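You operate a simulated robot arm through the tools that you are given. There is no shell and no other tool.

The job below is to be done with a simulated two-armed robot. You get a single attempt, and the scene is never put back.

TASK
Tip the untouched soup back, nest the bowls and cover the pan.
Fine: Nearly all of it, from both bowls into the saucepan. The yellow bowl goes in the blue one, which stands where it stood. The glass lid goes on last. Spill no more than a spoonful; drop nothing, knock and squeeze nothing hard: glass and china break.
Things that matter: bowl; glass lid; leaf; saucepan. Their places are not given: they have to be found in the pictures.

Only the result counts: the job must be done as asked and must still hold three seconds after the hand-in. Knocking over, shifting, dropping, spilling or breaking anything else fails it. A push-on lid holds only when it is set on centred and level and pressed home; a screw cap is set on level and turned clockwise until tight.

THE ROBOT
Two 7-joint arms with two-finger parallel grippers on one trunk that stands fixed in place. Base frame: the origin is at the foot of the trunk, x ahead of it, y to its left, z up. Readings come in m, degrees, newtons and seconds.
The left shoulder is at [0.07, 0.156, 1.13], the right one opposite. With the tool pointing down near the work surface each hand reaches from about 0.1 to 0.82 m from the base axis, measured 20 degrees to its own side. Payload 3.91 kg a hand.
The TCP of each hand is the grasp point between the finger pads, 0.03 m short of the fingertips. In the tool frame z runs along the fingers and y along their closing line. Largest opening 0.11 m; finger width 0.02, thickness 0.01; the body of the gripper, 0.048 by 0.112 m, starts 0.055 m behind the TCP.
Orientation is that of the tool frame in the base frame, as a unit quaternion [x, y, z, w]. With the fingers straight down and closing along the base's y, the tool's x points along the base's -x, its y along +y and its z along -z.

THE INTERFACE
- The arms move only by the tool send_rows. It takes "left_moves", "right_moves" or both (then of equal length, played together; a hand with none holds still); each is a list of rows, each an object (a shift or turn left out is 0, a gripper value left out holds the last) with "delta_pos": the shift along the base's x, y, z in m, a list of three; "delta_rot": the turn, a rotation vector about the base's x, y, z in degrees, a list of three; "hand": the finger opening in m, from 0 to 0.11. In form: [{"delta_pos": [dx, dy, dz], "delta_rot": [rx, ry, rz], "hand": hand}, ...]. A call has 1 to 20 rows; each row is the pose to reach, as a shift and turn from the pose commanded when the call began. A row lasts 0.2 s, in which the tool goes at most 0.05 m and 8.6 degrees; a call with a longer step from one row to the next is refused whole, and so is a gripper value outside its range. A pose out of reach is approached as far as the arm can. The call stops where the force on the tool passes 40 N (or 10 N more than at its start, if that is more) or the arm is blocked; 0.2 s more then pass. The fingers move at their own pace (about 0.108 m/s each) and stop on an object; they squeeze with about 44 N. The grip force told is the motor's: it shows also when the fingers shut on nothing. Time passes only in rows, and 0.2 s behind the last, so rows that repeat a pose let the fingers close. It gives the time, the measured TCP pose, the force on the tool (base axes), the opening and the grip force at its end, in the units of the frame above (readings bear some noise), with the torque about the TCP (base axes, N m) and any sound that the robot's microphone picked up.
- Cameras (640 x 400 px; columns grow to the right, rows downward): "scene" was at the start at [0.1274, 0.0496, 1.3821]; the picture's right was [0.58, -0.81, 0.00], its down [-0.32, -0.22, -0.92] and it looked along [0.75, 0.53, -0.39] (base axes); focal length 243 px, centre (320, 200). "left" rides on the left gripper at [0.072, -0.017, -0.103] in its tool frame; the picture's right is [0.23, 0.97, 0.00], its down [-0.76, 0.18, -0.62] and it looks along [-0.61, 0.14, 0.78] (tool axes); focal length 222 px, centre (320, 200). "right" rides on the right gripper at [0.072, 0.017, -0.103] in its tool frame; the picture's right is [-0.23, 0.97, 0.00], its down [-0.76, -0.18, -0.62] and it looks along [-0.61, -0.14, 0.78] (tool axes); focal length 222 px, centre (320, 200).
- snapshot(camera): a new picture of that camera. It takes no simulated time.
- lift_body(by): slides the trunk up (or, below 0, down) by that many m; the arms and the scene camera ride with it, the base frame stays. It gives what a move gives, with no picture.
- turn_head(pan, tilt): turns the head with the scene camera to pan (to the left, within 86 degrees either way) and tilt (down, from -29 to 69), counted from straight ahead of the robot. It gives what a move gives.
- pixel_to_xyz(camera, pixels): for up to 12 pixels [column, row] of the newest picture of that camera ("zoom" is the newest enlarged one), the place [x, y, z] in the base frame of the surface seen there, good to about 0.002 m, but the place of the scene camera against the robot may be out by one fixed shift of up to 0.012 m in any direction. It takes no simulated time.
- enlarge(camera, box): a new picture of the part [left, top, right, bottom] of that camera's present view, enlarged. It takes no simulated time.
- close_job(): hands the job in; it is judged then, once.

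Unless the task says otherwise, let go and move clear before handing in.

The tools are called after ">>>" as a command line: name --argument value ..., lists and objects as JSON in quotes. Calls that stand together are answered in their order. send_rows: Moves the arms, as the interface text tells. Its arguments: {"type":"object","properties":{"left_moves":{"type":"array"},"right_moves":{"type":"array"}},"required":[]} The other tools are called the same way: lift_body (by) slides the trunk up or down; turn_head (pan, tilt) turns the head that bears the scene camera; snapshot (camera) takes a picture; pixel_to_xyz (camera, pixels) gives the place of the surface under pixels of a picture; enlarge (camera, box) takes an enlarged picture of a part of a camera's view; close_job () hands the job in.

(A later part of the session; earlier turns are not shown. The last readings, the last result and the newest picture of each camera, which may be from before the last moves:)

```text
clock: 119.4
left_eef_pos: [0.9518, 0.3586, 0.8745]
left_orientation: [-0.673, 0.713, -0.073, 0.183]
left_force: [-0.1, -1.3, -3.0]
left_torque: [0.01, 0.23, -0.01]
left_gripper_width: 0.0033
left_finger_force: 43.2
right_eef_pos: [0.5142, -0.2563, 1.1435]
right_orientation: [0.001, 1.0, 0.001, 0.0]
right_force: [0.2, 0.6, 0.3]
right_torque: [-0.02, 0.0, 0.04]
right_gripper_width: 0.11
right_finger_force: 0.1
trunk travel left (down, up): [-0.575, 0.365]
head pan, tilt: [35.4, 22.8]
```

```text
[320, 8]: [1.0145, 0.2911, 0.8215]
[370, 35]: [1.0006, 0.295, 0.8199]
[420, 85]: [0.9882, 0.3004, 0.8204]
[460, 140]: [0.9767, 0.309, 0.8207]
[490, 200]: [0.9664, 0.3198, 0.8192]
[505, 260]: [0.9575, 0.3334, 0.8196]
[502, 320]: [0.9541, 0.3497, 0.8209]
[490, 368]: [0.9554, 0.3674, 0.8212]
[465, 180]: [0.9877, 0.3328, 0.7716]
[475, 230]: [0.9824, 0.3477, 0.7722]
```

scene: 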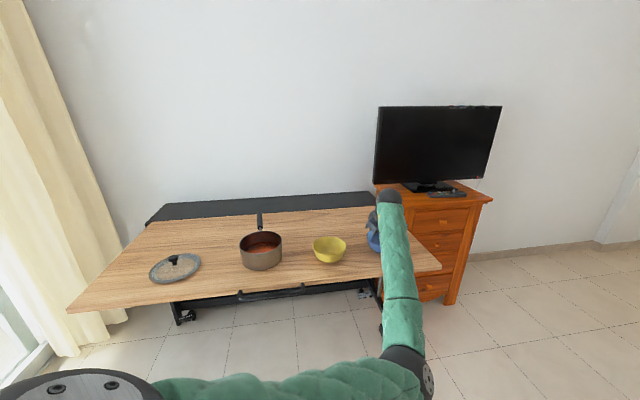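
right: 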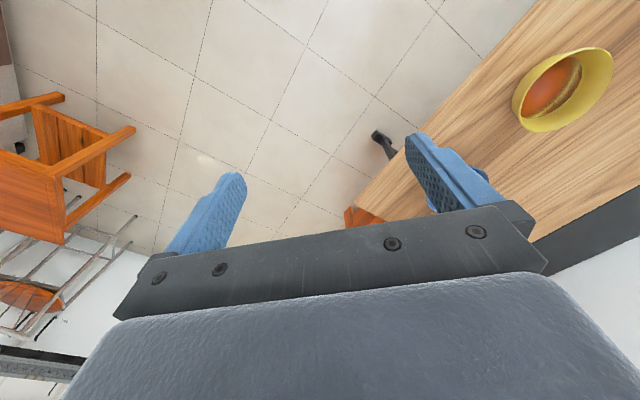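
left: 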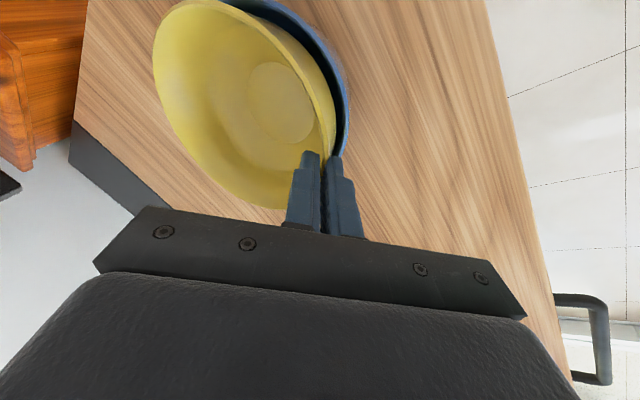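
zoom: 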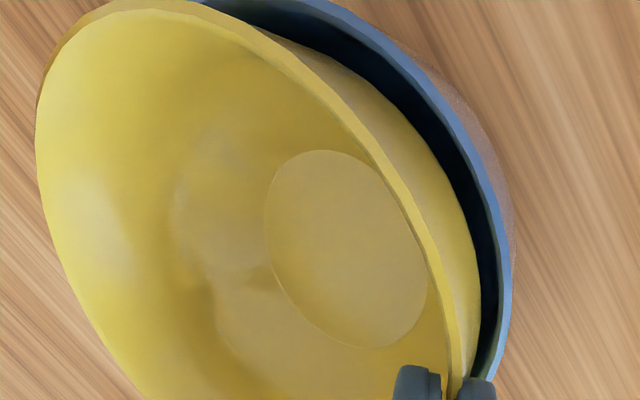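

Tilt is about 3.5° and centring is within 1 mm. I'll ease the tilt back to about 2°, lower to 9 mm above the release height, and then go in small force-watched steps.

>>> send_rows --left_moves '[{"delta_pos": [-0.0002, 0, -0.002], "delta_rot": [-0.04, -0.5, 0]}, {"delta_pos": [-0.0004, -0.0001, -0.005], "delta_rot": [-0.09, -1.0, 0]}, {"delta_pos": [-0.0005, -0.0002, -0.008], "delta_rot": [-0.13, -1.49, 0]}, {"delta_pos": [-0.0005, -0.0002, -0.011], "delta_rot": [-0.13, -1.49, 0]}, {"delta_pos": [-0.0005, -0.0002, -0.014], "delta_rot": [-0.13, -1.49, 0]}, {"delta_pos": [-0.0005, -0.0002, -0.014], "delta_rot": [-0.13, -1.49, 0]}]'

>>> snapshot --camera "left"

>>> enlarge --camera "left" --box '[260, 100, 400, 240]'

```text
clock: 120.8
left_eef_pos: [0.9511, 0.3581, 0.8599]
left_orientation: [-0.672, 0.71, -0.082, 0.192]
left_force: [-0.9, -1.8, -1.3]
left_torque: [-0.05, 0.13, -0.06]
left_gripper_width: 0.0032
left_finger_force: 43.1
right_eef_pos: [0.5143, -0.2567, 1.1441]
right_orientation: [0.001, 1.0, 0.0, 0.001]
right_force: [-0.6, 1.1, -0.2]
right_torque: [0.0, 0.01, 0.0]
right_gripper_width: 0.1102
right_finger_force: 0.0
trunk travel left (down, up): [-0.575, 0.365]
head pan, tilt: [35.4, 22.8]
```

```text
taken
```

left: 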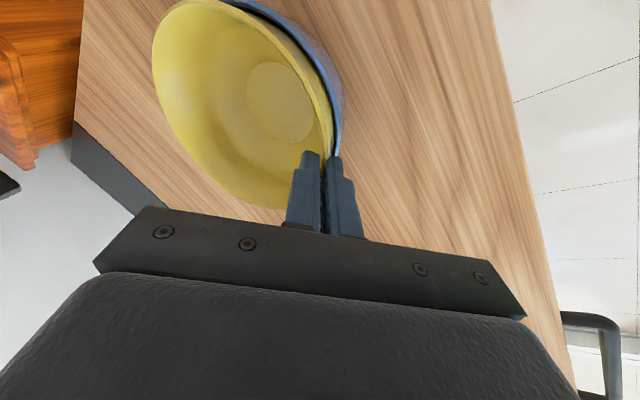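

```text
2.86 times, centred on (330, 170) of left
```

zoom: 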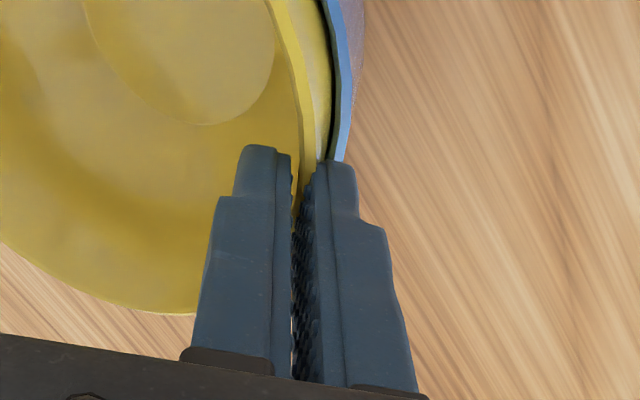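

The hand's load eased from −3.0 to −1.3 N with a small sideways force, so the bowl has begun to touch inside. I'll measure both rims here.

>>> enlarge --camera "left" --box '[140, 0, 400, 165]'

>>> pixel_to_xyz --camera "zoom" --pixels '[[42, 95], [75, 35], [120, 7], [190, 5], [260, 38], [320, 85], [375, 145], [415, 205], [443, 265], [455, 330], [55, 210], [110, 340]]'

```text
2.42 times, centred on (270, 82) of left
```

zoom: 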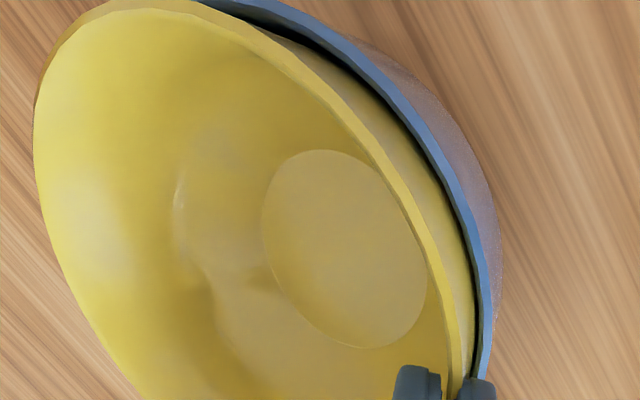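

```text
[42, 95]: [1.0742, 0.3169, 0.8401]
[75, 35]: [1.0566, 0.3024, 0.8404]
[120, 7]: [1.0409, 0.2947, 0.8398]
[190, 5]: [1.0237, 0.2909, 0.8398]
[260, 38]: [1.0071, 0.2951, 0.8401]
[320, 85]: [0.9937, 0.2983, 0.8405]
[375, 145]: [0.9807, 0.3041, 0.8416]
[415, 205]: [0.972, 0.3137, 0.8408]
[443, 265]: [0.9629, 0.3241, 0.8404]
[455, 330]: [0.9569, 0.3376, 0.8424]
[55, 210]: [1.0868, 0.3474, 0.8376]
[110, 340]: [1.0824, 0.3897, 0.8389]
```

The rim is at about 0.840 and contact has begun, so the bowls seat higher than the visual estimate, which leaves the fingers well clear of the blue rim. I'll keep lowering by fractions of a millimetre while watching the force.

>>> send_rows --left_moves '[{"delta_pos": [0, 0, -0.0005]}, {"delta_pos": [0, 0, -0.001]}, {"delta_pos": [0, 0, -0.001]}]'

```text
clock: 121.6
left_eef_pos: [0.9506, 0.3581, 0.8591]
left_orientation: [-0.673, 0.709, -0.083, 0.192]
left_force: [-1.0, -0.6, -2.6]
left_torque: [-0.05, 0.12, -0.09]
left_gripper_width: 0.003
left_finger_force: 42.7
right_eef_pos: [0.5137, -0.2577, 1.1446]
right_orientation: [0.0, 1.0, 0.0, 0.0]
right_force: [-0.1, 0.1, 0.4]
right_torque: [-0.03, 0.01, 0.0]
right_gripper_width: 0.1101
right_finger_force: 0.0
trunk travel left (down, up): [-0.575, 0.365]
head pan, tilt: [35.4, 22.8]
```

>>> send_rows --left_moves '[{"delta_pos": [0, 0, -0.001]}, {"delta_pos": [0, 0, -0.002]}, {"delta_pos": [0, 0, -0.002]}]'

>>> snapshot --camera "left"

```text
clock: 122.4
left_eef_pos: [0.9499, 0.3595, 0.8588]
left_orientation: [-0.673, 0.709, -0.082, 0.192]
left_force: [-1.4, -1.4, 1.3]
left_torque: [0.08, -0.06, -0.13]
left_gripper_width: 0.0031
left_finger_force: 43.1
right_eef_pos: [0.5131, -0.257, 1.1441]
right_orientation: [0.001, 1.0, 0.0, 0.0]
right_force: [0.5, -0.4, -0.3]
right_torque: [0.03, 0.01, -0.01]
right_gripper_width: 0.11
right_finger_force: 0.0
trunk travel left (down, up): [-0.575, 0.365]
head pan, tilt: [35.4, 22.8]
```

```text
taken
```

left: 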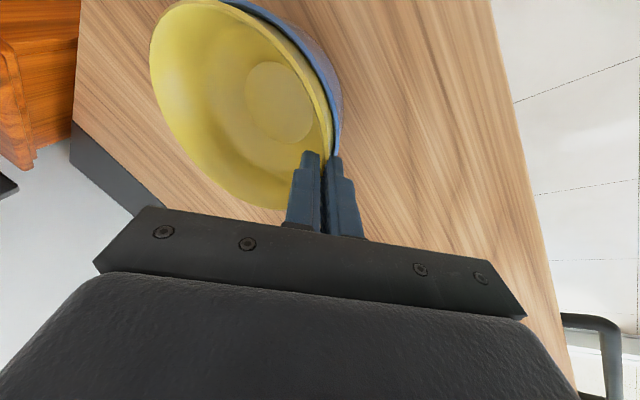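

The blue bowl now carries the weight plus about 1 N, with a small push towards −x and −y. I'll shift 1 mm that way to centre it and level the tilt while lowering the near side slightly.

>>> send_rows --left_moves '[{"delta_pos": [-0.0005, -0.0005, 0.0005]}, {"delta_pos": [-0.001, -0.001, 0.0005]}, {"delta_pos": [-0.001, -0.001, 0.0], "delta_rot": [-0.04, -0.5, 0]}, {"delta_pos": [-0.001, -0.001, -0.0005], "delta_rot": [-0.09, -1.0, 0]}, {"delta_pos": [-0.001, -0.001, -0.0015], "delta_rot": [-0.13, -1.5, 0]}, {"delta_pos": [-0.001, -0.001, -0.0025], "delta_rot": [-0.17, -1.99, 0]}, {"delta_pos": [-0.001, -0.001, -0.0025], "delta_rot": [-0.17, -1.99, 0]}]'

>>> snapshot --camera "left"

>>> enlarge --camera "left" --box '[140, 0, 400, 165]'

```text
clock: 124.0
left_eef_pos: [0.9481, 0.3569, 0.8551]
left_orientation: [-0.671, 0.706, -0.095, 0.204]
left_force: [-0.8, 2.1, -0.1]
left_torque: [-0.01, 0.17, 0.08]
left_gripper_width: 0.0031
left_finger_force: 43.0
right_eef_pos: [0.5137, -0.2567, 1.1445]
right_orientation: [0.0, 1.0, 0.0, 0.0]
right_force: [-0.1, 0.3, 0.5]
right_torque: [0.03, -0.02, -0.04]
right_gripper_width: 0.1101
right_finger_force: 0.0
trunk travel left (down, up): [-0.575, 0.365]
head pan, tilt: [35.4, 22.8]
```

```text
taken
```

left: 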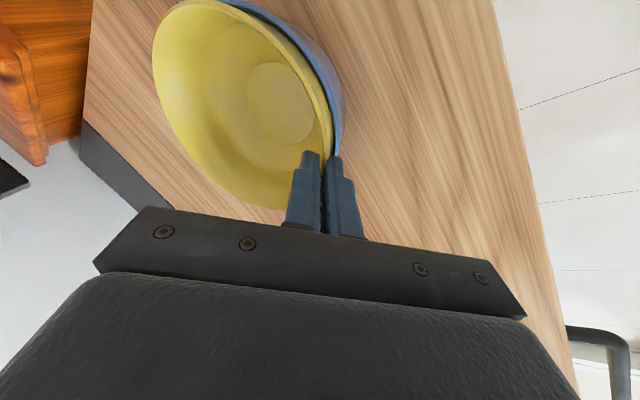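

```text
2.42 times, centred on (270, 82) of left
```

zoom: 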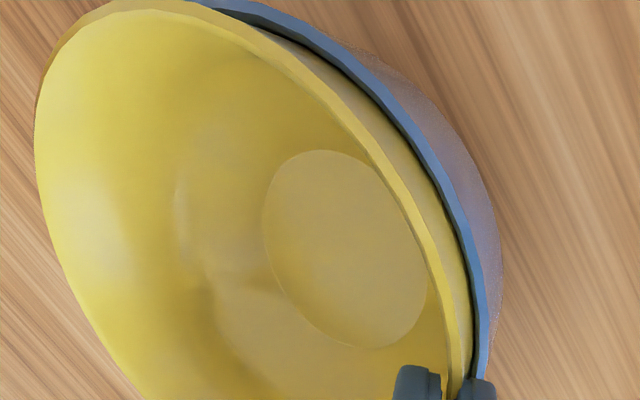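

Side force is now +2.1 N in y, so I overshot by about half a millimetre, and the play between the bowls is only about a millimetre. I'll read both rims.

>>> pixel_to_xyz --camera "zoom" --pixels '[[42, 95], [75, 35], [120, 7], [190, 5], [260, 38], [320, 85], [375, 145], [415, 205], [443, 265], [455, 330], [55, 210], [110, 340]]'

>>> pixel_to_xyz --camera "zoom" --pixels '[[270, 8], [320, 35], [370, 78], [420, 140], [450, 195], [470, 245], [480, 300], [482, 350], [495, 230], [488, 190]]'

```text
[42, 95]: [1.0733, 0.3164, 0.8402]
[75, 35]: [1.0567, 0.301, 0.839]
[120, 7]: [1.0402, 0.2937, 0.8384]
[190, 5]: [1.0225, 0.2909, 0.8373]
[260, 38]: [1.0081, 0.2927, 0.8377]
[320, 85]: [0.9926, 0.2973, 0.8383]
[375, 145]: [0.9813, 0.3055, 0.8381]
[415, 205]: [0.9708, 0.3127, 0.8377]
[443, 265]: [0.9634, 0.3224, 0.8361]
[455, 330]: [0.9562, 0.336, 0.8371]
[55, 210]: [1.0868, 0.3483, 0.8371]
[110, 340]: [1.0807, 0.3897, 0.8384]
```

```text
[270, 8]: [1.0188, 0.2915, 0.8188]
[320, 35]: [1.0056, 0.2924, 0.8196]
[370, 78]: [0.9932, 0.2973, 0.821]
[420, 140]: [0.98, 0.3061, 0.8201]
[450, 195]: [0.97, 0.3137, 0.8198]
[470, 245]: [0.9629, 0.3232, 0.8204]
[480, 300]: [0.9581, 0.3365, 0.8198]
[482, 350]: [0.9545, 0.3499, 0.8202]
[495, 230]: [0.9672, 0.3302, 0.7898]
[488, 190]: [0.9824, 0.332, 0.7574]
```

The yellow rim is level at 0.838, 18 mm above the blue rim, and the blue bowl hasn't moved. I'll nudge back half a millimetre in y and lower another millimetre.

>>> send_rows --left_moves '[{"delta_pos": [0.0, 0.0006, 0.0]}, {"delta_pos": [0.0, 0.0006, -0.0005]}, {"delta_pos": [0.0, 0.0006, -0.001]}, {"delta_pos": [0.0, 0.0006, -0.001]}]'

```text
clock: 125.0
left_eef_pos: [0.9482, 0.357, 0.8548]
left_orientation: [-0.671, 0.706, -0.095, 0.204]
left_force: [1.3, 0.7, 3.4]
left_torque: [0.12, -0.04, 0.03]
left_gripper_width: 0.0032
left_finger_force: 43.1
right_eef_pos: [0.5138, -0.2559, 1.1441]
right_orientation: [0.0, 1.0, 0.0, 0.0]
right_force: [0.0, 0.4, 0.3]
right_torque: [0.01, -0.01, -0.02]
right_gripper_width: 0.1101
right_finger_force: 0.0
trunk travel left (down, up): [-0.575, 0.365]
head pan, tilt: [35.4, 22.8]
```

The hand now reads +3.4 N with almost no torque, so the yellow bowl is seated and carried by the blue one. I'll ease up half a millimetre, open just enough to free the wall, and back out along the wall direction.

>>> send_rows --left_moves '[{"delta_pos": [0, 0, 0.0006]}, {"delta_pos": [0, 0, 0.0006]}, {"delta_pos": [0, 0, 0.0006], "hand": 0.0045}, {"delta_pos": [0, 0, 0.0006], "hand": 0.006}, {"delta_pos": [0, 0, 0.0006], "hand": 0.008}, {"delta_pos": [0, 0, 0.0006], "hand": 0.008}]'

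>>> snapshot --camera "left"

>>> enlarge --camera "left" --box '[140, 0, 400, 165]'

```text
clock: 126.4
left_eef_pos: [0.9482, 0.3585, 0.8542]
left_orientation: [-0.671, 0.706, -0.095, 0.204]
left_force: [0.1, -0.4, 0.1]
left_torque: [-0.02, 0.0, -0.04]
left_gripper_width: 0.0079
left_finger_force: 0.0
right_eef_pos: [0.5137, -0.2568, 1.1436]
right_orientation: [0.0, 1.0, 0.0, 0.0]
right_force: [-0.6, -0.5, -0.2]
right_torque: [0.0, 0.0, 0.0]
right_gripper_width: 0.1098
right_finger_force: 0.1
trunk travel left (down, up): [-0.575, 0.365]
head pan, tilt: [35.4, 22.8]
```

```text
taken
```

left: 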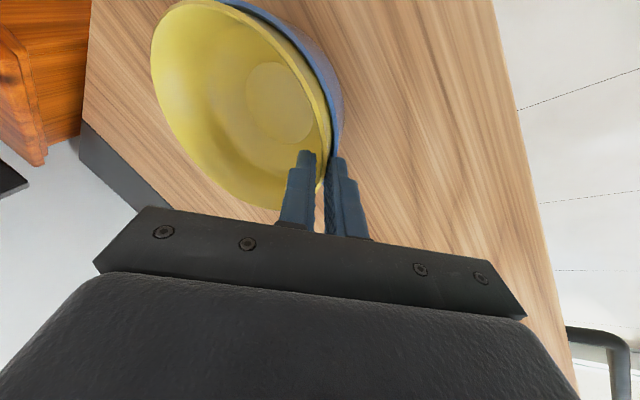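

```text
2.42 times, centred on (270, 82) of left
```

zoom: 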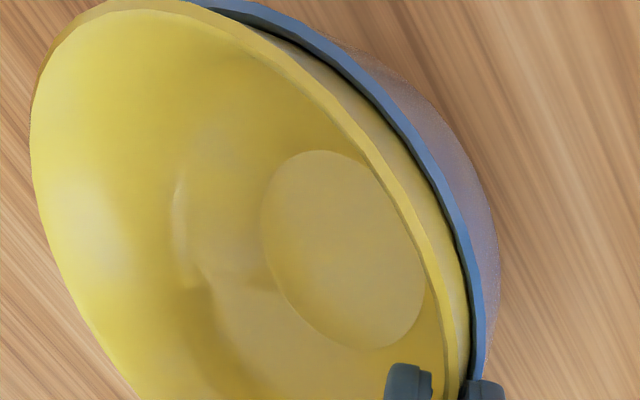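

The fingers are open to 8 mm with no force, and the yellow bowl barely moved, so it is resting in the blue one. I'll back out along the wall direction.

>>> send_rows --left_moves '[{"delta_pos": [-0.0021, -0.0007, 0.0045]}, {"delta_pos": [-0.0062, -0.0021, 0.0135]}, {"delta_pos": [-0.0124, -0.0041, 0.027]}, {"delta_pos": [-0.0207, -0.0069, 0.045], "hand": 0.02}, {"delta_pos": [-0.031, -0.0103, 0.0675], "hand": 0.04}, {"delta_pos": [-0.0414, -0.0138, 0.09], "hand": 0.04}, {"delta_pos": [-0.0414, -0.0138, 0.09], "hand": 0.04}]'

>>> snapshot --camera "left"

>>> enlarge --camera "left" --box '[140, 0, 400, 165]'

```text
clock: 128.0
left_eef_pos: [0.9085, 0.3506, 0.9479]
left_orientation: [-0.674, 0.704, -0.092, 0.205]
left_force: [0.8, -0.2, -0.1]
left_torque: [-0.02, 0.02, 0.0]
left_gripper_width: 0.0397
left_finger_force: 0.1
right_eef_pos: [0.5136, -0.2563, 1.1435]
right_orientation: [0.0, 1.0, 0.0, 0.0]
right_force: [0.0, -0.6, 0.3]
right_torque: [-0.02, -0.03, 0.0]
right_gripper_width: 0.1099
right_finger_force: 0.0
trunk travel left (down, up): [-0.575, 0.365]
head pan, tilt: [35.4, 22.8]
```

```text
taken
```

left: 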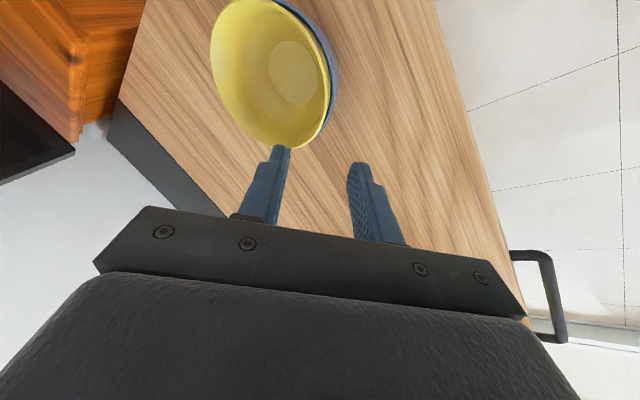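

```text
2.42 times, centred on (270, 82) of left
```

zoom: 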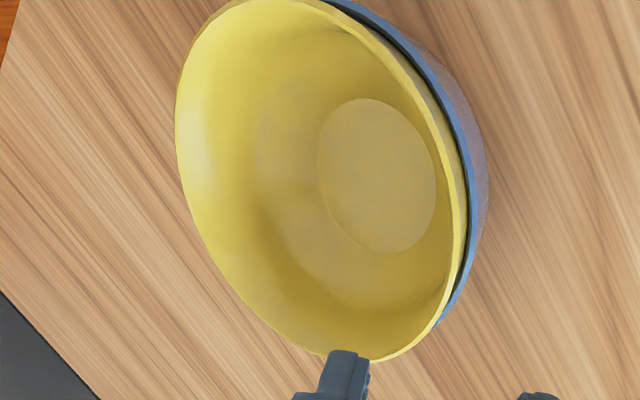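

The hand is clear and the yellow bowl sits inside the blue one. I'll measure both rims to confirm it's level and the blue bowl hasn't moved.

>>> pixel_to_xyz --camera "zoom" --pixels '[[180, 110], [195, 55], [225, 15], [310, 8], [370, 35], [415, 85], [445, 140], [462, 205], [455, 265], [425, 325], [205, 230], [270, 328]]'

>>> pixel_to_xyz --camera "zoom" --pixels '[[360, 8], [410, 45], [450, 100], [470, 150], [478, 200], [472, 250], [460, 290], [445, 315], [486, 170], [380, 175]]'

```text
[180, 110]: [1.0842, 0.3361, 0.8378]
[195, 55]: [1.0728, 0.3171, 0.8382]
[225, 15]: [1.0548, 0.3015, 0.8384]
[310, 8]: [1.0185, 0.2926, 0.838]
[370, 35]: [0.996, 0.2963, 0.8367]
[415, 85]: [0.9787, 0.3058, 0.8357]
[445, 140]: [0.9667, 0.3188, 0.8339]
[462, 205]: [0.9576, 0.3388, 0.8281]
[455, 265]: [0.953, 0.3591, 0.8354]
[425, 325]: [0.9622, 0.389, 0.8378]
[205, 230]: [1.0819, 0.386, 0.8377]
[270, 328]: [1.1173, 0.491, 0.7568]
```

```text
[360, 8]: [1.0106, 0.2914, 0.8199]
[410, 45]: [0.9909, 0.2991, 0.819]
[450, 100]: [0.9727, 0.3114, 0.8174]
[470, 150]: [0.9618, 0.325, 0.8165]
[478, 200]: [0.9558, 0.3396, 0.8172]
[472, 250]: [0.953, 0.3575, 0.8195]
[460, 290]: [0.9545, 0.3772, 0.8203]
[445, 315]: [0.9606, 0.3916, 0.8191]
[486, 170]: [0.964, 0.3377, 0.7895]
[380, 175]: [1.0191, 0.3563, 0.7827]
```

The yellow rim is level at about 0.837, and the blue bowl is still centred at (1.021, 0.358), so the nesting is done. Next I'll take the left hand over to the lid, turning it to face the knob.

>>> send_rows --left_moves '[{"delta_pos": [-0.0051, 0.0052, 0.01], "delta_rot": [0.15, 0.21, -0.17]}, {"delta_pos": [-0.0152, 0.0155, 0.025], "delta_rot": [0.46, 0.62, -0.5]}, {"delta_pos": [-0.0355, 0.0361, 0.04], "delta_rot": [1.08, 1.46, -1.16]}, {"delta_pos": [-0.0608, 0.0619, 0.055], "delta_rot": [1.86, 2.5, -1.99]}, {"delta_pos": [-0.0913, 0.0929, 0.068], "delta_rot": [2.79, 3.74, -2.99]}, {"delta_pos": [-0.1242, 0.1264, 0.078], "delta_rot": [3.8, 5.1, -4.07]}, {"delta_pos": [-0.1572, 0.16, 0.085], "delta_rot": [4.8, 6.45, -5.15]}, {"delta_pos": [-0.1901, 0.1935, 0.085], "delta_rot": [5.81, 7.8, -6.22]}, {"delta_pos": [-0.2231, 0.227, 0.085], "delta_rot": [6.82, 9.15, -7.3]}, {"delta_pos": [-0.256, 0.2606, 0.085], "delta_rot": [7.83, 10.5, -8.38]}, {"delta_pos": [-0.289, 0.2941, 0.085], "delta_rot": [8.84, 11.86, -9.46]}, {"delta_pos": [-0.3219, 0.3277, 0.085], "delta_rot": [9.84, 13.21, -10.54]}, {"delta_pos": [-0.3549, 0.3612, 0.08], "delta_rot": [10.85, 14.56, -11.62]}, {"delta_pos": [-0.3853, 0.3922, 0.075], "delta_rot": [11.78, 15.81, -12.62]}, {"delta_pos": [-0.4157, 0.4231, 0.07], "delta_rot": [12.71, 17.06, -13.61]}, {"delta_pos": [-0.4462, 0.4541, 0.065], "delta_rot": [13.64, 18.3, -14.61]}, {"delta_pos": [-0.4766, 0.485, 0.06], "delta_rot": [14.57, 19.55, -15.6]}, {"delta_pos": [-0.507, 0.516, 0.055], "delta_rot": [15.5, 20.8, -16.6]}, {"delta_pos": [-0.507, 0.516, 0.055], "delta_rot": [15.5, 20.8, -16.6]}]'

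>>> snapshot --camera "left"

>>> snapshot --camera "scene"

```text
clock: 132.0
left_eef_pos: [0.3998, 0.861, 1.0003]
left_orientation: [-0.535, 0.827, 0.094, 0.145]
left_force: [0.6, -0.1, 0.5]
left_torque: [0.01, -0.03, 0.01]
left_gripper_width: 0.0403
left_finger_force: 0.1
right_eef_pos: [0.5134, -0.2576, 1.1428]
right_orientation: [0.0, 1.0, 0.0, 0.0]
right_force: [-0.3, -0.2, -0.3]
right_torque: [0.03, 0.01, -0.01]
right_gripper_width: 0.1101
right_finger_force: 0.0
trunk travel left (down, up): [-0.575, 0.365]
head pan, tilt: [35.4, 22.8]
```

```text
taken
```

left: 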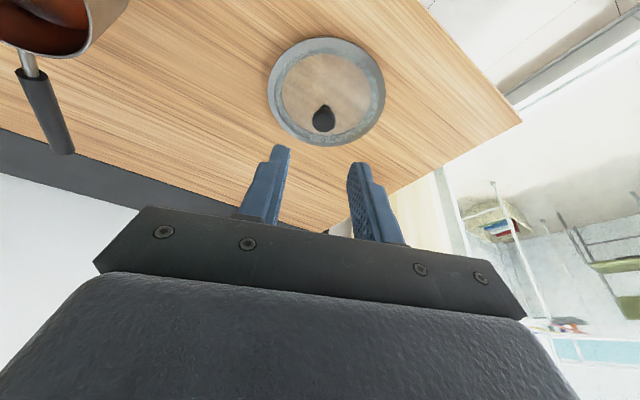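

```text
taken
```

scene: 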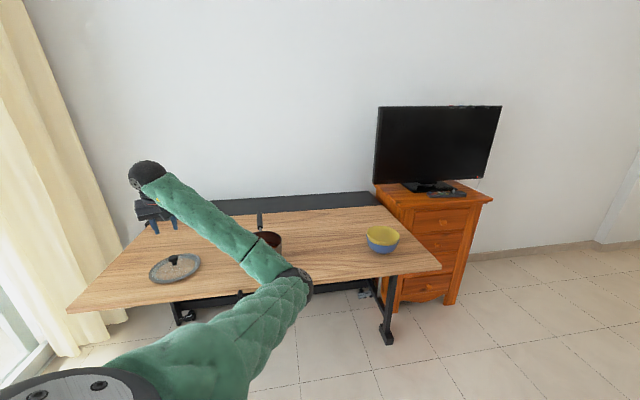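

The scene view shows the nested bowls at (382,240), and the left camera has the whole lid in view with its knob near (323,120). I'll enlarge it to measure knob, glass and edge.

>>> enlarge --camera "left" --box '[245, 25, 405, 155]'

>>> enlarge --camera "scene" --box '[140, 240, 212, 290]'

```text
3.08 times, centred on (325, 90) of left
```

zoom: 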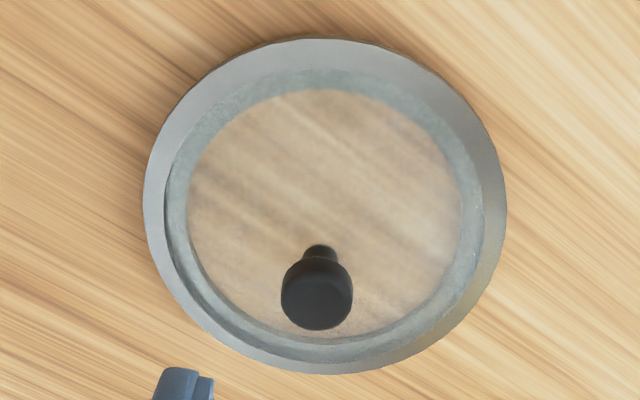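

```text
8.00 times, centred on (176, 265) of scene
```

zoom: 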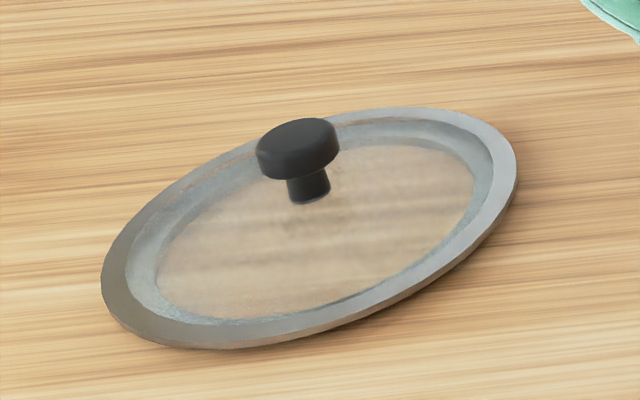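

The lid is a flat glass disc with a steel ring and a mushroom knob on a short stem. I'll measure the knob's cap and stem, the glass and the ring in both pictures.

>>> pixel_to_xyz --camera "zoom" --pixels '[[300, 128], [258, 145], [338, 140], [298, 175], [298, 152], [310, 195], [310, 178], [290, 188], [329, 185], [350, 230], [200, 260], [120, 290]]'

>>> pixel_to_xyz --camera "left" --pixels '[[324, 120], [314, 120], [333, 118], [324, 130], [324, 109], [325, 107], [325, 60], [290, 85], [365, 85], [270, 85], [388, 85], [340, 39]]'

```text
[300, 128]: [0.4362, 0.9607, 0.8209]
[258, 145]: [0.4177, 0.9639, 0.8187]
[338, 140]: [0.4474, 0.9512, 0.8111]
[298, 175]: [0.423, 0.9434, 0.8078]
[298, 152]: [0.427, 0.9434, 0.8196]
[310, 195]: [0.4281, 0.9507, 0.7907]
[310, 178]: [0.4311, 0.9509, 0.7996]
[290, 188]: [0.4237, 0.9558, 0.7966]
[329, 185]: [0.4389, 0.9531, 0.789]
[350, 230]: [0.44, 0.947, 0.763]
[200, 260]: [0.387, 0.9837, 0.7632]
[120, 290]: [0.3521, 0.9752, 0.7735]
```

```text
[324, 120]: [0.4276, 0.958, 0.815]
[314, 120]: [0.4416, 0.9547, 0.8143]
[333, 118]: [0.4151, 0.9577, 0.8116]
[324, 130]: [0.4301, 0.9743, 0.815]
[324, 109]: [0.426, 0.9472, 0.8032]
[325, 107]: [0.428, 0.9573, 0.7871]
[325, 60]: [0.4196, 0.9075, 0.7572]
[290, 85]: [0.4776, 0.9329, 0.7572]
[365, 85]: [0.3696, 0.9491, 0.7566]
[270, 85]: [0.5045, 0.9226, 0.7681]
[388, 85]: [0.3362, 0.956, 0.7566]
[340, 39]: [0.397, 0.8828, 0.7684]
```

>>> pixel_to_xyz --camera "left" --pixels '[[323.7, 120.8], [313, 121], [334.8, 121], [323.7, 131.6], [316, 128], [331.5, 128], [316, 113], [331.5, 113], [323.7, 110]]'

>>> pixel_to_xyz --camera "left" --pixels '[[269, 90], [274, 65], [290, 50], [325, 39.5], [355, 46], [374, 62], [384, 85], [378, 115], [360, 137], [331.5, 145.5], [300, 138], [280, 120]]'

```text
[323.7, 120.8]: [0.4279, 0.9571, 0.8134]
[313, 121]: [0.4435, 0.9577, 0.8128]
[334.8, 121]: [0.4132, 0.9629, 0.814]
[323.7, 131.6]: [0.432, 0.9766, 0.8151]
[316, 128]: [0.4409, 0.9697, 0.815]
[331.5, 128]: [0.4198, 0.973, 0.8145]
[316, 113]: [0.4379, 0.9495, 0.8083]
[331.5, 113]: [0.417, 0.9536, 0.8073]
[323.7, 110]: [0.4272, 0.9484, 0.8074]
```

```text
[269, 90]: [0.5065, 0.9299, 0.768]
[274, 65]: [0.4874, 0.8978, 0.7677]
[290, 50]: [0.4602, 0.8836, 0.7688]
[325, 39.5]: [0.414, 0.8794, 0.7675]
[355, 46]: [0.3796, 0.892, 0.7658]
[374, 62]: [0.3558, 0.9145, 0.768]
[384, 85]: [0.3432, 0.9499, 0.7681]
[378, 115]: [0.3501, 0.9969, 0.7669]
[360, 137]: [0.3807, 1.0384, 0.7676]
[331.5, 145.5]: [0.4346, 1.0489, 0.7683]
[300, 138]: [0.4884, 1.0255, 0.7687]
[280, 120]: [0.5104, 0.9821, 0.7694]
```

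The ring fits a centre near (0.4285, 0.963) with radius 0.086. The knob cap is about 30 mm across, spanning z 0.802–0.815, near (0.4284, 0.961). I'll move to 8 cm above the gripping height with the fingers at 5 cm and look again.

>>> send_rows --left_moves '[{"delta_pos": [0.004, 0.0145, -0.015], "hand": 0.05}, {"delta_pos": [0.0095, 0.0348, -0.036]}, {"delta_pos": [0.0158, 0.058, -0.06]}, {"delta_pos": [0.0216, 0.0793, -0.082]}, {"delta_pos": [0.0253, 0.0928, -0.096]}, {"delta_pos": [0.0264, 0.0967, -0.1]}, {"delta_pos": [0.0264, 0.0967, -0.1]}]'

>>> snapshot --camera "left"

>>> enlarge --camera "scene" --box '[120, 190, 248, 290]'

```text
clock: 133.6
left_eef_pos: [0.4249, 0.9569, 0.8985]
left_orientation: [-0.537, 0.826, 0.094, 0.145]
left_force: [0.2, 0.2, 0.0]
left_torque: [0.02, -0.02, -0.03]
left_gripper_width: 0.0499
left_finger_force: 0.0
right_eef_pos: [0.5128, -0.257, 1.1439]
right_orientation: [-0.001, 1.0, 0.0, 0.0]
right_force: [-0.8, 0.3, -0.2]
right_torque: [0.0, 0.04, -0.01]
right_gripper_width: 0.11
right_finger_force: 0.2
trunk travel left (down, up): [-0.575, 0.365]
head pan, tilt: [35.4, 22.8]
```

```text
taken
```

left: 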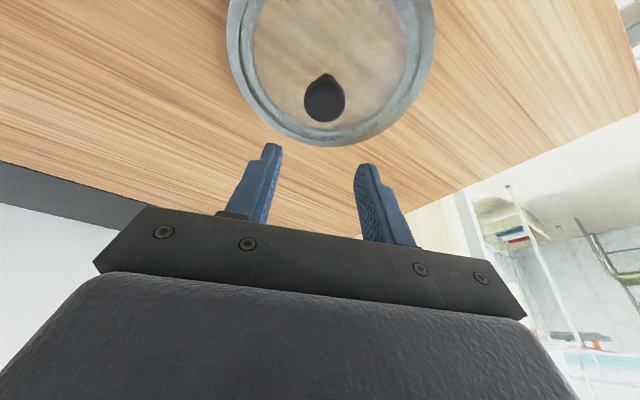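

```text
4.00 times, centred on (184, 240) of scene
```

zoom: 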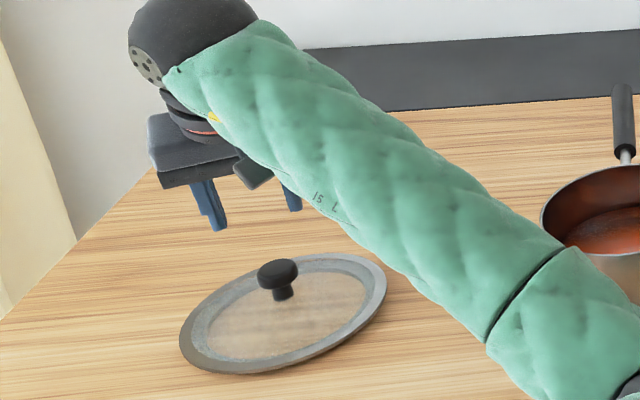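

The knob at (324,100) lies between the fingertips at about x=270 and x=362 in the left picture. I'll measure its cap again from this closer view.

>>> enlarge --camera "left" --box '[276, 60, 372, 120]'

```text
6.67 times, centred on (324, 90) of left
```

zoom: 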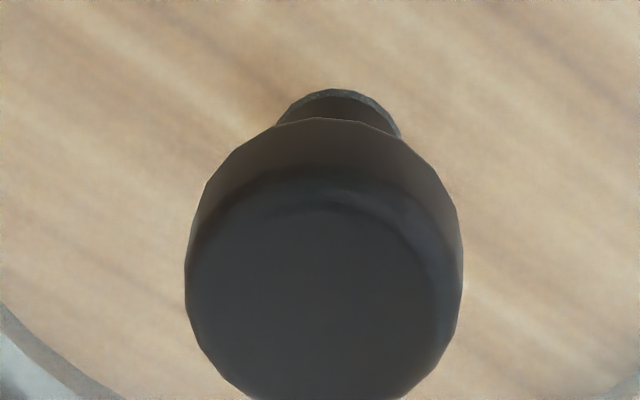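

>>> pixel_to_xyz --camera "zoom" --pixels '[[190, 280], [458, 275], [325, 300], [325, 215], [325, 385], [215, 340], [440, 340], [325, 150], [325, 125], [335, 100], [230, 200], [430, 200]]'

>>> pixel_to_xyz --camera "left" --pixels '[[230, 40], [240, 80], [262, 115], [290, 137], [325, 146], [360, 142], [395, 122], [420, 88], [434, 45], [430, 10], [232, 10]]'

```text
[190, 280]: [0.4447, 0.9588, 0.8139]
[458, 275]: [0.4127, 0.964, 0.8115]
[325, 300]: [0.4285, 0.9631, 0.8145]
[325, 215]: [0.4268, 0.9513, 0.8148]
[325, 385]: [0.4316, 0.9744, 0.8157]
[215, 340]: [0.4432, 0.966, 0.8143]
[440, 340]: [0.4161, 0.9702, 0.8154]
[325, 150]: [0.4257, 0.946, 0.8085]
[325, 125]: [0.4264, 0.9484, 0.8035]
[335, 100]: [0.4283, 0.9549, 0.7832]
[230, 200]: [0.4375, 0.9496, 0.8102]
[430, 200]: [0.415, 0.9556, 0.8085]
```

```text
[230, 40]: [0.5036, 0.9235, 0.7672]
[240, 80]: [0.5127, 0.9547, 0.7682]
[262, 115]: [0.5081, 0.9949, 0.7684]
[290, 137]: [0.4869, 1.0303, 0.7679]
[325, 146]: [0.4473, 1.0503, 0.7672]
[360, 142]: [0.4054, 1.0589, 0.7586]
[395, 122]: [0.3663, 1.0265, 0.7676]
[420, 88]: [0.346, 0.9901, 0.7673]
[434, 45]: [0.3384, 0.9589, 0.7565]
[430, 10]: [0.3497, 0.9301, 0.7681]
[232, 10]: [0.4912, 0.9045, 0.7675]
```

The knob cap centre is about (0.4287, 0.961), its underside is at 0.803 and the glass near the stem is at 0.783. I'll lower the fingers around the cap, stopping with the tips about 7 mm above the glass.

>>> send_rows --left_moves '[{"delta_pos": [0, 0.0004, -0.014]}, {"delta_pos": [0, 0.0008, -0.03]}, {"delta_pos": [0, 0.0012, -0.046]}, {"delta_pos": [0, 0.0012, -0.06]}, {"delta_pos": [0, 0.0012, -0.071]}, {"delta_pos": [0, 0.0012, -0.078]}, {"delta_pos": [0, 0.0012, -0.078]}]'

>>> snapshot --camera "left"

>>> enlarge --camera "left" --box '[230, 90, 420, 230]'

>>> enlarge --camera "scene" --box '[136, 215, 232, 290]'

```text
clock: 135.2
left_eef_pos: [0.4264, 0.9582, 0.8227]
left_orientation: [-0.536, 0.826, 0.093, 0.145]
left_force: [-0.6, -0.6, -0.3]
left_torque: [0.0, -0.02, 0.01]
left_gripper_width: 0.0499
left_finger_force: 0.1
right_eef_pos: [0.512, -0.2564, 1.144]
right_orientation: [0.0, 1.0, 0.001, 0.0]
right_force: [0.7, -0.4, -0.1]
right_torque: [0.01, -0.02, 0.02]
right_gripper_width: 0.1099
right_finger_force: 0.1
trunk travel left (down, up): [-0.575, 0.365]
head pan, tilt: [35.4, 22.8]
```

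```text
taken
```

left: 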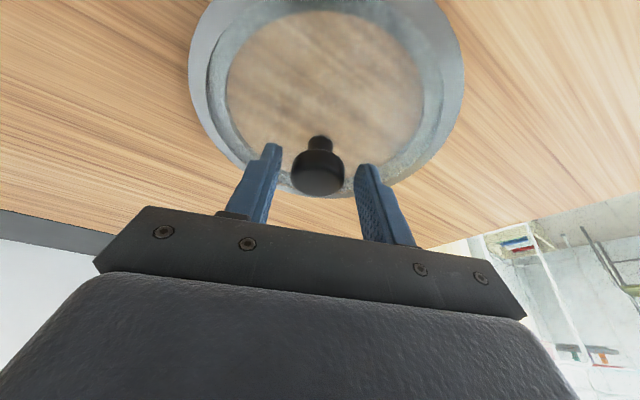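

```text
2.86 times, centred on (325, 160) of left
```

zoom: 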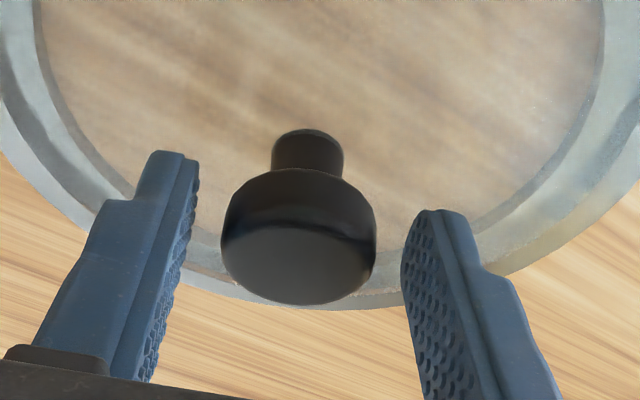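

```text
5.33 times, centred on (184, 252) of scene
```

zoom: 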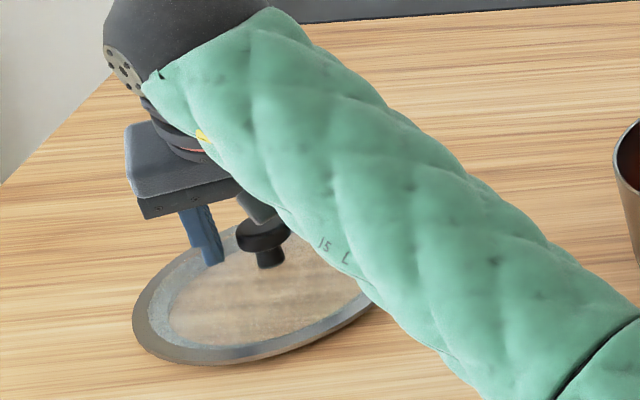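

The fingers straddle the knob evenly, roughly 30 px on one side and 26 px on the other. I'll close slowly onto the cap.

>>> send_rows --left_moves '[{"hand": 0.042}, {"hand": 0.037}, {"hand": 0.034}, {"hand": 0.032}, {"hand": 0.03}, {"hand": 0.028}, {"hand": 0.026}]'

>>> enlarge --camera "left" --box '[230, 90, 420, 230]'

```text
clock: 136.8
left_eef_pos: [0.4254, 0.9579, 0.8218]
left_orientation: [-0.537, 0.826, 0.095, 0.145]
left_force: [0.2, 0.2, 0.5]
left_torque: [0.0, -0.05, -0.05]
left_gripper_width: 0.0325
left_finger_force: 43.8
right_eef_pos: [0.513, -0.256, 1.144]
right_orientation: [-0.001, 1.0, 0.0, 0.0]
right_force: [-0.4, 0.0, 0.6]
right_torque: [0.04, 0.0, 0.02]
right_gripper_width: 0.1101
right_finger_force: 0.1
trunk travel left (down, up): [-0.575, 0.365]
head pan, tilt: [35.4, 22.8]
```

```text
2.86 times, centred on (325, 160) of left
```

zoom: 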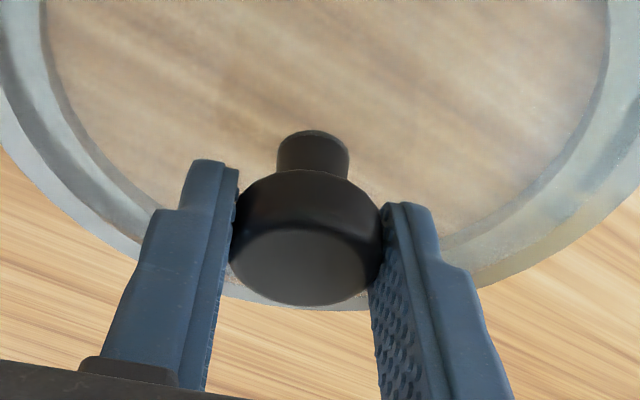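

The cap is held at 32.5 mm with hardly any side force. I'll lift slowly by 3 cm and check that the lid hangs level.

>>> send_rows --left_moves '[{"delta_pos": [0, 0, 0.002]}, {"delta_pos": [0, 0, 0.006]}, {"delta_pos": [0, 0, 0.012]}, {"delta_pos": [0, 0, 0.02]}, {"delta_pos": [0, 0, 0.028]}, {"delta_pos": [0, 0, 0.032]}, {"delta_pos": [0, 0, 0.032]}]'

>>> snapshot --camera "left"

>>> enlarge --camera "scene" --box '[136, 205, 232, 280]'

```text
clock: 138.4
left_eef_pos: [0.4263, 0.958, 0.8538]
left_orientation: [-0.537, 0.826, 0.094, 0.145]
left_force: [0.6, 0.2, -2.9]
left_torque: [0.01, -0.01, 0.03]
left_gripper_width: 0.0322
left_finger_force: 43.9
right_eef_pos: [0.5134, -0.255, 1.1436]
right_orientation: [0.0, 1.0, 0.0, 0.0]
right_force: [-0.6, -0.4, -0.2]
right_torque: [-0.02, 0.0, 0.0]
right_gripper_width: 0.1098
right_finger_force: 0.0
trunk travel left (down, up): [-0.575, 0.365]
head pan, tilt: [35.4, 22.8]
```

```text
taken
```

left: 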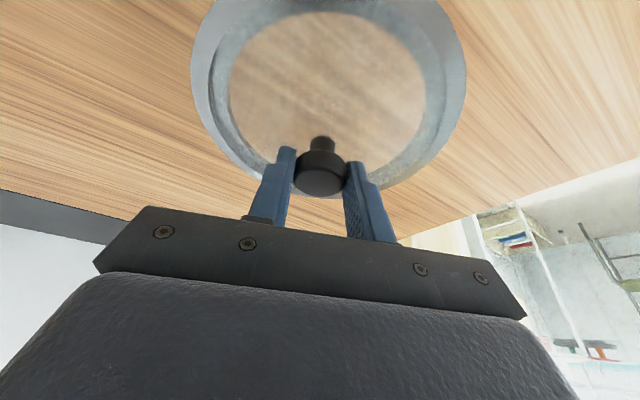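

```text
5.33 times, centred on (184, 242) of scene
```

zoom: 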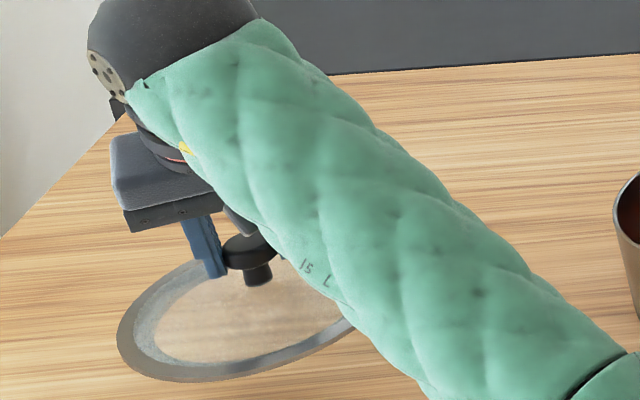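

The lid is up (2.9 N) with no torque. I'll measure ring heights to check it is level and where its centre is relative to the hand.

>>> pixel_to_xyz --camera "left" --pixels '[[198, 60], [203, 90], [215, 120], [240, 158], [265, 178], [460, 60], [457, 95], [445, 125], [425, 152], [205, 20], [450, 20], [400, 178]]'

>>> pixel_to_xyz --camera "zoom" --pixels '[[120, 325], [122, 345], [140, 368], [180, 378], [240, 374], [300, 354], [345, 328], [160, 290], [190, 268], [130, 305]]'

```text
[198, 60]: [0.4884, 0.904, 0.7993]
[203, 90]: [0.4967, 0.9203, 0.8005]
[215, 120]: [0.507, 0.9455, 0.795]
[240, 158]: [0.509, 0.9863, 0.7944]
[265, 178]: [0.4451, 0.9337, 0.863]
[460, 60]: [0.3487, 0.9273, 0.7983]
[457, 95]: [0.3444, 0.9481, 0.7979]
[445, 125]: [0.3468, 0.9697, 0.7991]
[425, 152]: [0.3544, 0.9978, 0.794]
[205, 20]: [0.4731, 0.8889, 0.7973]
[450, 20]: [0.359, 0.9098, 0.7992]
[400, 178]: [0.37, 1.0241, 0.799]
```

```text
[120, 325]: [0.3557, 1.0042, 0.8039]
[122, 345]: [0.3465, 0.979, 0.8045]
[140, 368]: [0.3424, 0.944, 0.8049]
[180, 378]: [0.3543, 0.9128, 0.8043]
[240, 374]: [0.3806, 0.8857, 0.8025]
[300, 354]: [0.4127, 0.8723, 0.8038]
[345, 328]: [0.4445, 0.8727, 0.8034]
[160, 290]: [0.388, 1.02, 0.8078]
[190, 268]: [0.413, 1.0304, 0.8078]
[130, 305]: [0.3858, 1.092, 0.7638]
```

The ring reads 0.799 all round, so the lid hangs level. I'll measure its outer edge accurately for centring.

>>> enlarge --camera "left" --box '[180, 0, 480, 188]'

```text
2.13 times, centred on (330, 94) of left
```

zoom: 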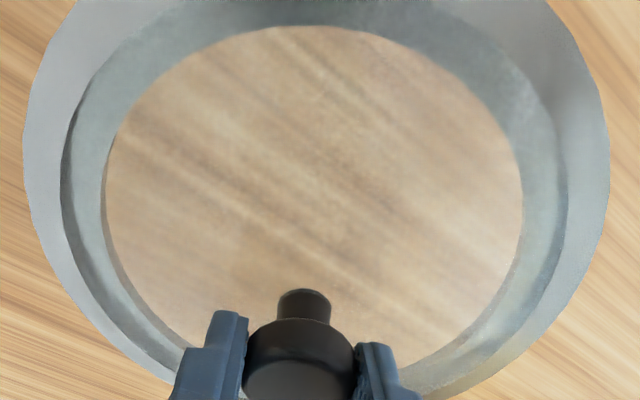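

>>> pixel_to_xyz --camera "zoom" --pixels '[[72, 8], [45, 55], [28, 110], [26, 165], [36, 225], [62, 280], [105, 335], [150, 372], [556, 15], [588, 70], [605, 130], [606, 185]]'

>>> pixel_to_xyz --camera "left" --pixels '[[459, 105], [452, 122], [440, 142], [424, 160], [405, 176], [392, 184]]'

```text
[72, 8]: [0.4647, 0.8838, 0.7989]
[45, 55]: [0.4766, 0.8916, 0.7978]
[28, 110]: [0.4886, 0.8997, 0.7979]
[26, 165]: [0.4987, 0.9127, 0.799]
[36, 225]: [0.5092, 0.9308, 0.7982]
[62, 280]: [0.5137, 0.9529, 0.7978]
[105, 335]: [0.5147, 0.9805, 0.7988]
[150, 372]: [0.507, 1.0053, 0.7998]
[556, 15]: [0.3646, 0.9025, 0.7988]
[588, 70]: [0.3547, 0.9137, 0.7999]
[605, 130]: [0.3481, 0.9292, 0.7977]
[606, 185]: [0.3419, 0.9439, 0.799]
```

```text
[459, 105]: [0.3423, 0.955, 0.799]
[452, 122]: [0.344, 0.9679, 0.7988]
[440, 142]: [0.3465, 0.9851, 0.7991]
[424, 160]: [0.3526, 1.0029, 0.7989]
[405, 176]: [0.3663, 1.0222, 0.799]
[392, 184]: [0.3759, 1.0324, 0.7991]
```

The lid's centre is about (0.4285, 0.963), which is (0.002, 0.0046) from the TCP. I'll carry it level, raised well clear, to above the pan centre at (0.6695, 0.735).

>>> send_rows --left_moves '[{"delta_pos": [0, 0, 0.012]}, {"delta_pos": [0.0048, -0.0046, 0.032]}, {"delta_pos": [0.012, -0.0114, 0.055]}, {"delta_pos": [0.0241, -0.0228, 0.075]}, {"delta_pos": [0.041, -0.0387, 0.088]}, {"delta_pos": [0.0603, -0.057, 0.095]}, {"delta_pos": [0.0819, -0.0775, 0.098]}, {"delta_pos": [0.106, -0.1002, 0.098]}, {"delta_pos": [0.1301, -0.123, 0.098]}, {"delta_pos": [0.1542, -0.1458, 0.098]}, {"delta_pos": [0.1783, -0.1686, 0.098]}, {"delta_pos": [0.2, -0.1891, 0.097]}, {"delta_pos": [0.2169, -0.205, 0.095]}, {"delta_pos": [0.229, -0.2164, 0.093]}, {"delta_pos": [0.2374, -0.2244, 0.091]}, {"delta_pos": [0.241, -0.2278, 0.09]}, {"delta_pos": [0.241, -0.2278, 0.09]}]'

>>> snapshot --camera "left"

>>> enlarge --camera "scene" --box '[190, 170, 350, 290]'

```text
clock: 142.0
left_eef_pos: [0.6674, 0.7304, 0.943]
left_orientation: [-0.537, 0.826, 0.094, 0.145]
left_force: [-0.4, 0.3, -2.2]
left_torque: [-0.05, 0.0, 0.03]
left_gripper_width: 0.0325
left_finger_force: 44.0
right_eef_pos: [0.5121, -0.2565, 1.1442]
right_orientation: [0.0, 1.0, 0.0, 0.0]
right_force: [-0.5, -0.7, 0.6]
right_torque: [0.04, 0.0, 0.01]
right_gripper_width: 0.11
right_finger_force: 0.1
trunk travel left (down, up): [-0.575, 0.365]
head pan, tilt: [35.4, 22.8]
```

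```text
taken
```

left: 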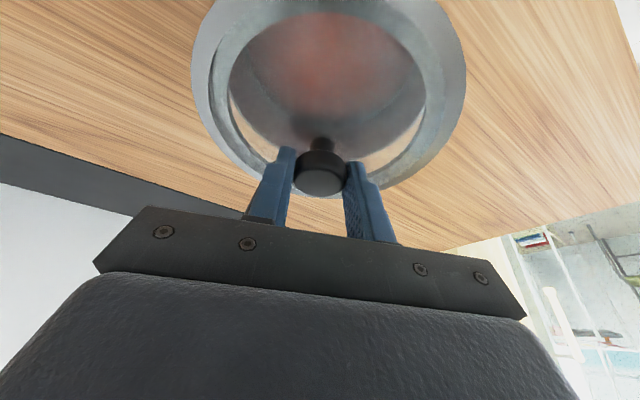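

```text
3.33 times, centred on (270, 230) of scene
```

zoom: 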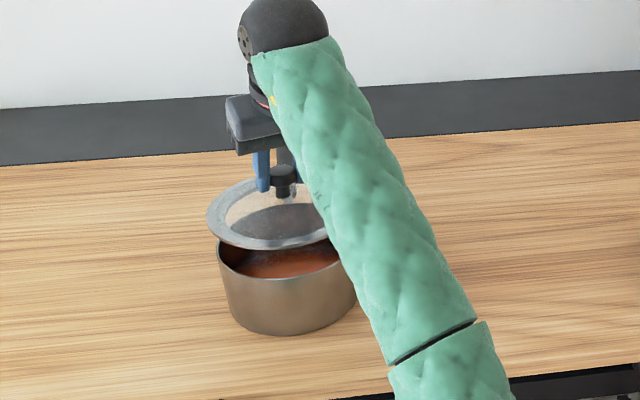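

The lid hangs above the pan, and the pan's rim shows through the glass. I'll enlarge and measure the lid ring and the pan rim together to check the centring.

>>> enlarge --camera "left" --box '[180, 0, 480, 188]'

```text
2.13 times, centred on (330, 94) of left
```

zoom: 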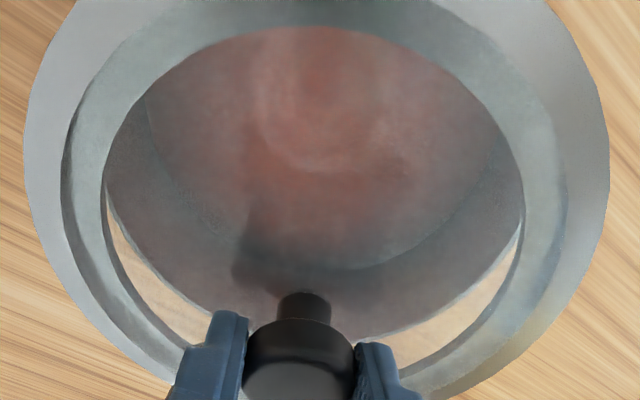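

>>> pixel_to_xyz --camera "zoom" --pixels '[[112, 208], [130, 240], [155, 270], [185, 295], [210, 309], [380, 334], [420, 317], [455, 294], [485, 268], [510, 240]]'

>>> pixel_to_xyz --camera "zoom" --pixels '[[72, 8], [45, 55], [28, 110], [26, 165], [36, 225], [62, 280], [105, 335], [556, 15], [588, 70], [605, 130], [606, 185], [590, 245]]'

```text
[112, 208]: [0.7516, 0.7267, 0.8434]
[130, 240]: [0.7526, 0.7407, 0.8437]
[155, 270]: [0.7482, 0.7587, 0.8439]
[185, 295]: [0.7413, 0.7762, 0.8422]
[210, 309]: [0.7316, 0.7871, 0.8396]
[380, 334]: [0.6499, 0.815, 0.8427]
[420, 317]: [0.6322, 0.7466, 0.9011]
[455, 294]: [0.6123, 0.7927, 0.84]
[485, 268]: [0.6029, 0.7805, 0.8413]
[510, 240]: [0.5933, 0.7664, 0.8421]
```

```text
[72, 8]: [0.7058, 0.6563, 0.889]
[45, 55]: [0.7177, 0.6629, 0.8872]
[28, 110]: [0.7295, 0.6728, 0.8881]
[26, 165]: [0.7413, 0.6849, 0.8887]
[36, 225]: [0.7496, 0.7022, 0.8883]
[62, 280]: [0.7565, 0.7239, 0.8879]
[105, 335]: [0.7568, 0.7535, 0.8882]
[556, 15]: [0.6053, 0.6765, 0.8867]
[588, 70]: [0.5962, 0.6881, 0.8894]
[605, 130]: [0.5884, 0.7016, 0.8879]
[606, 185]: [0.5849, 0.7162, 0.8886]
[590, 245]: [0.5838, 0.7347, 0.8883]
```

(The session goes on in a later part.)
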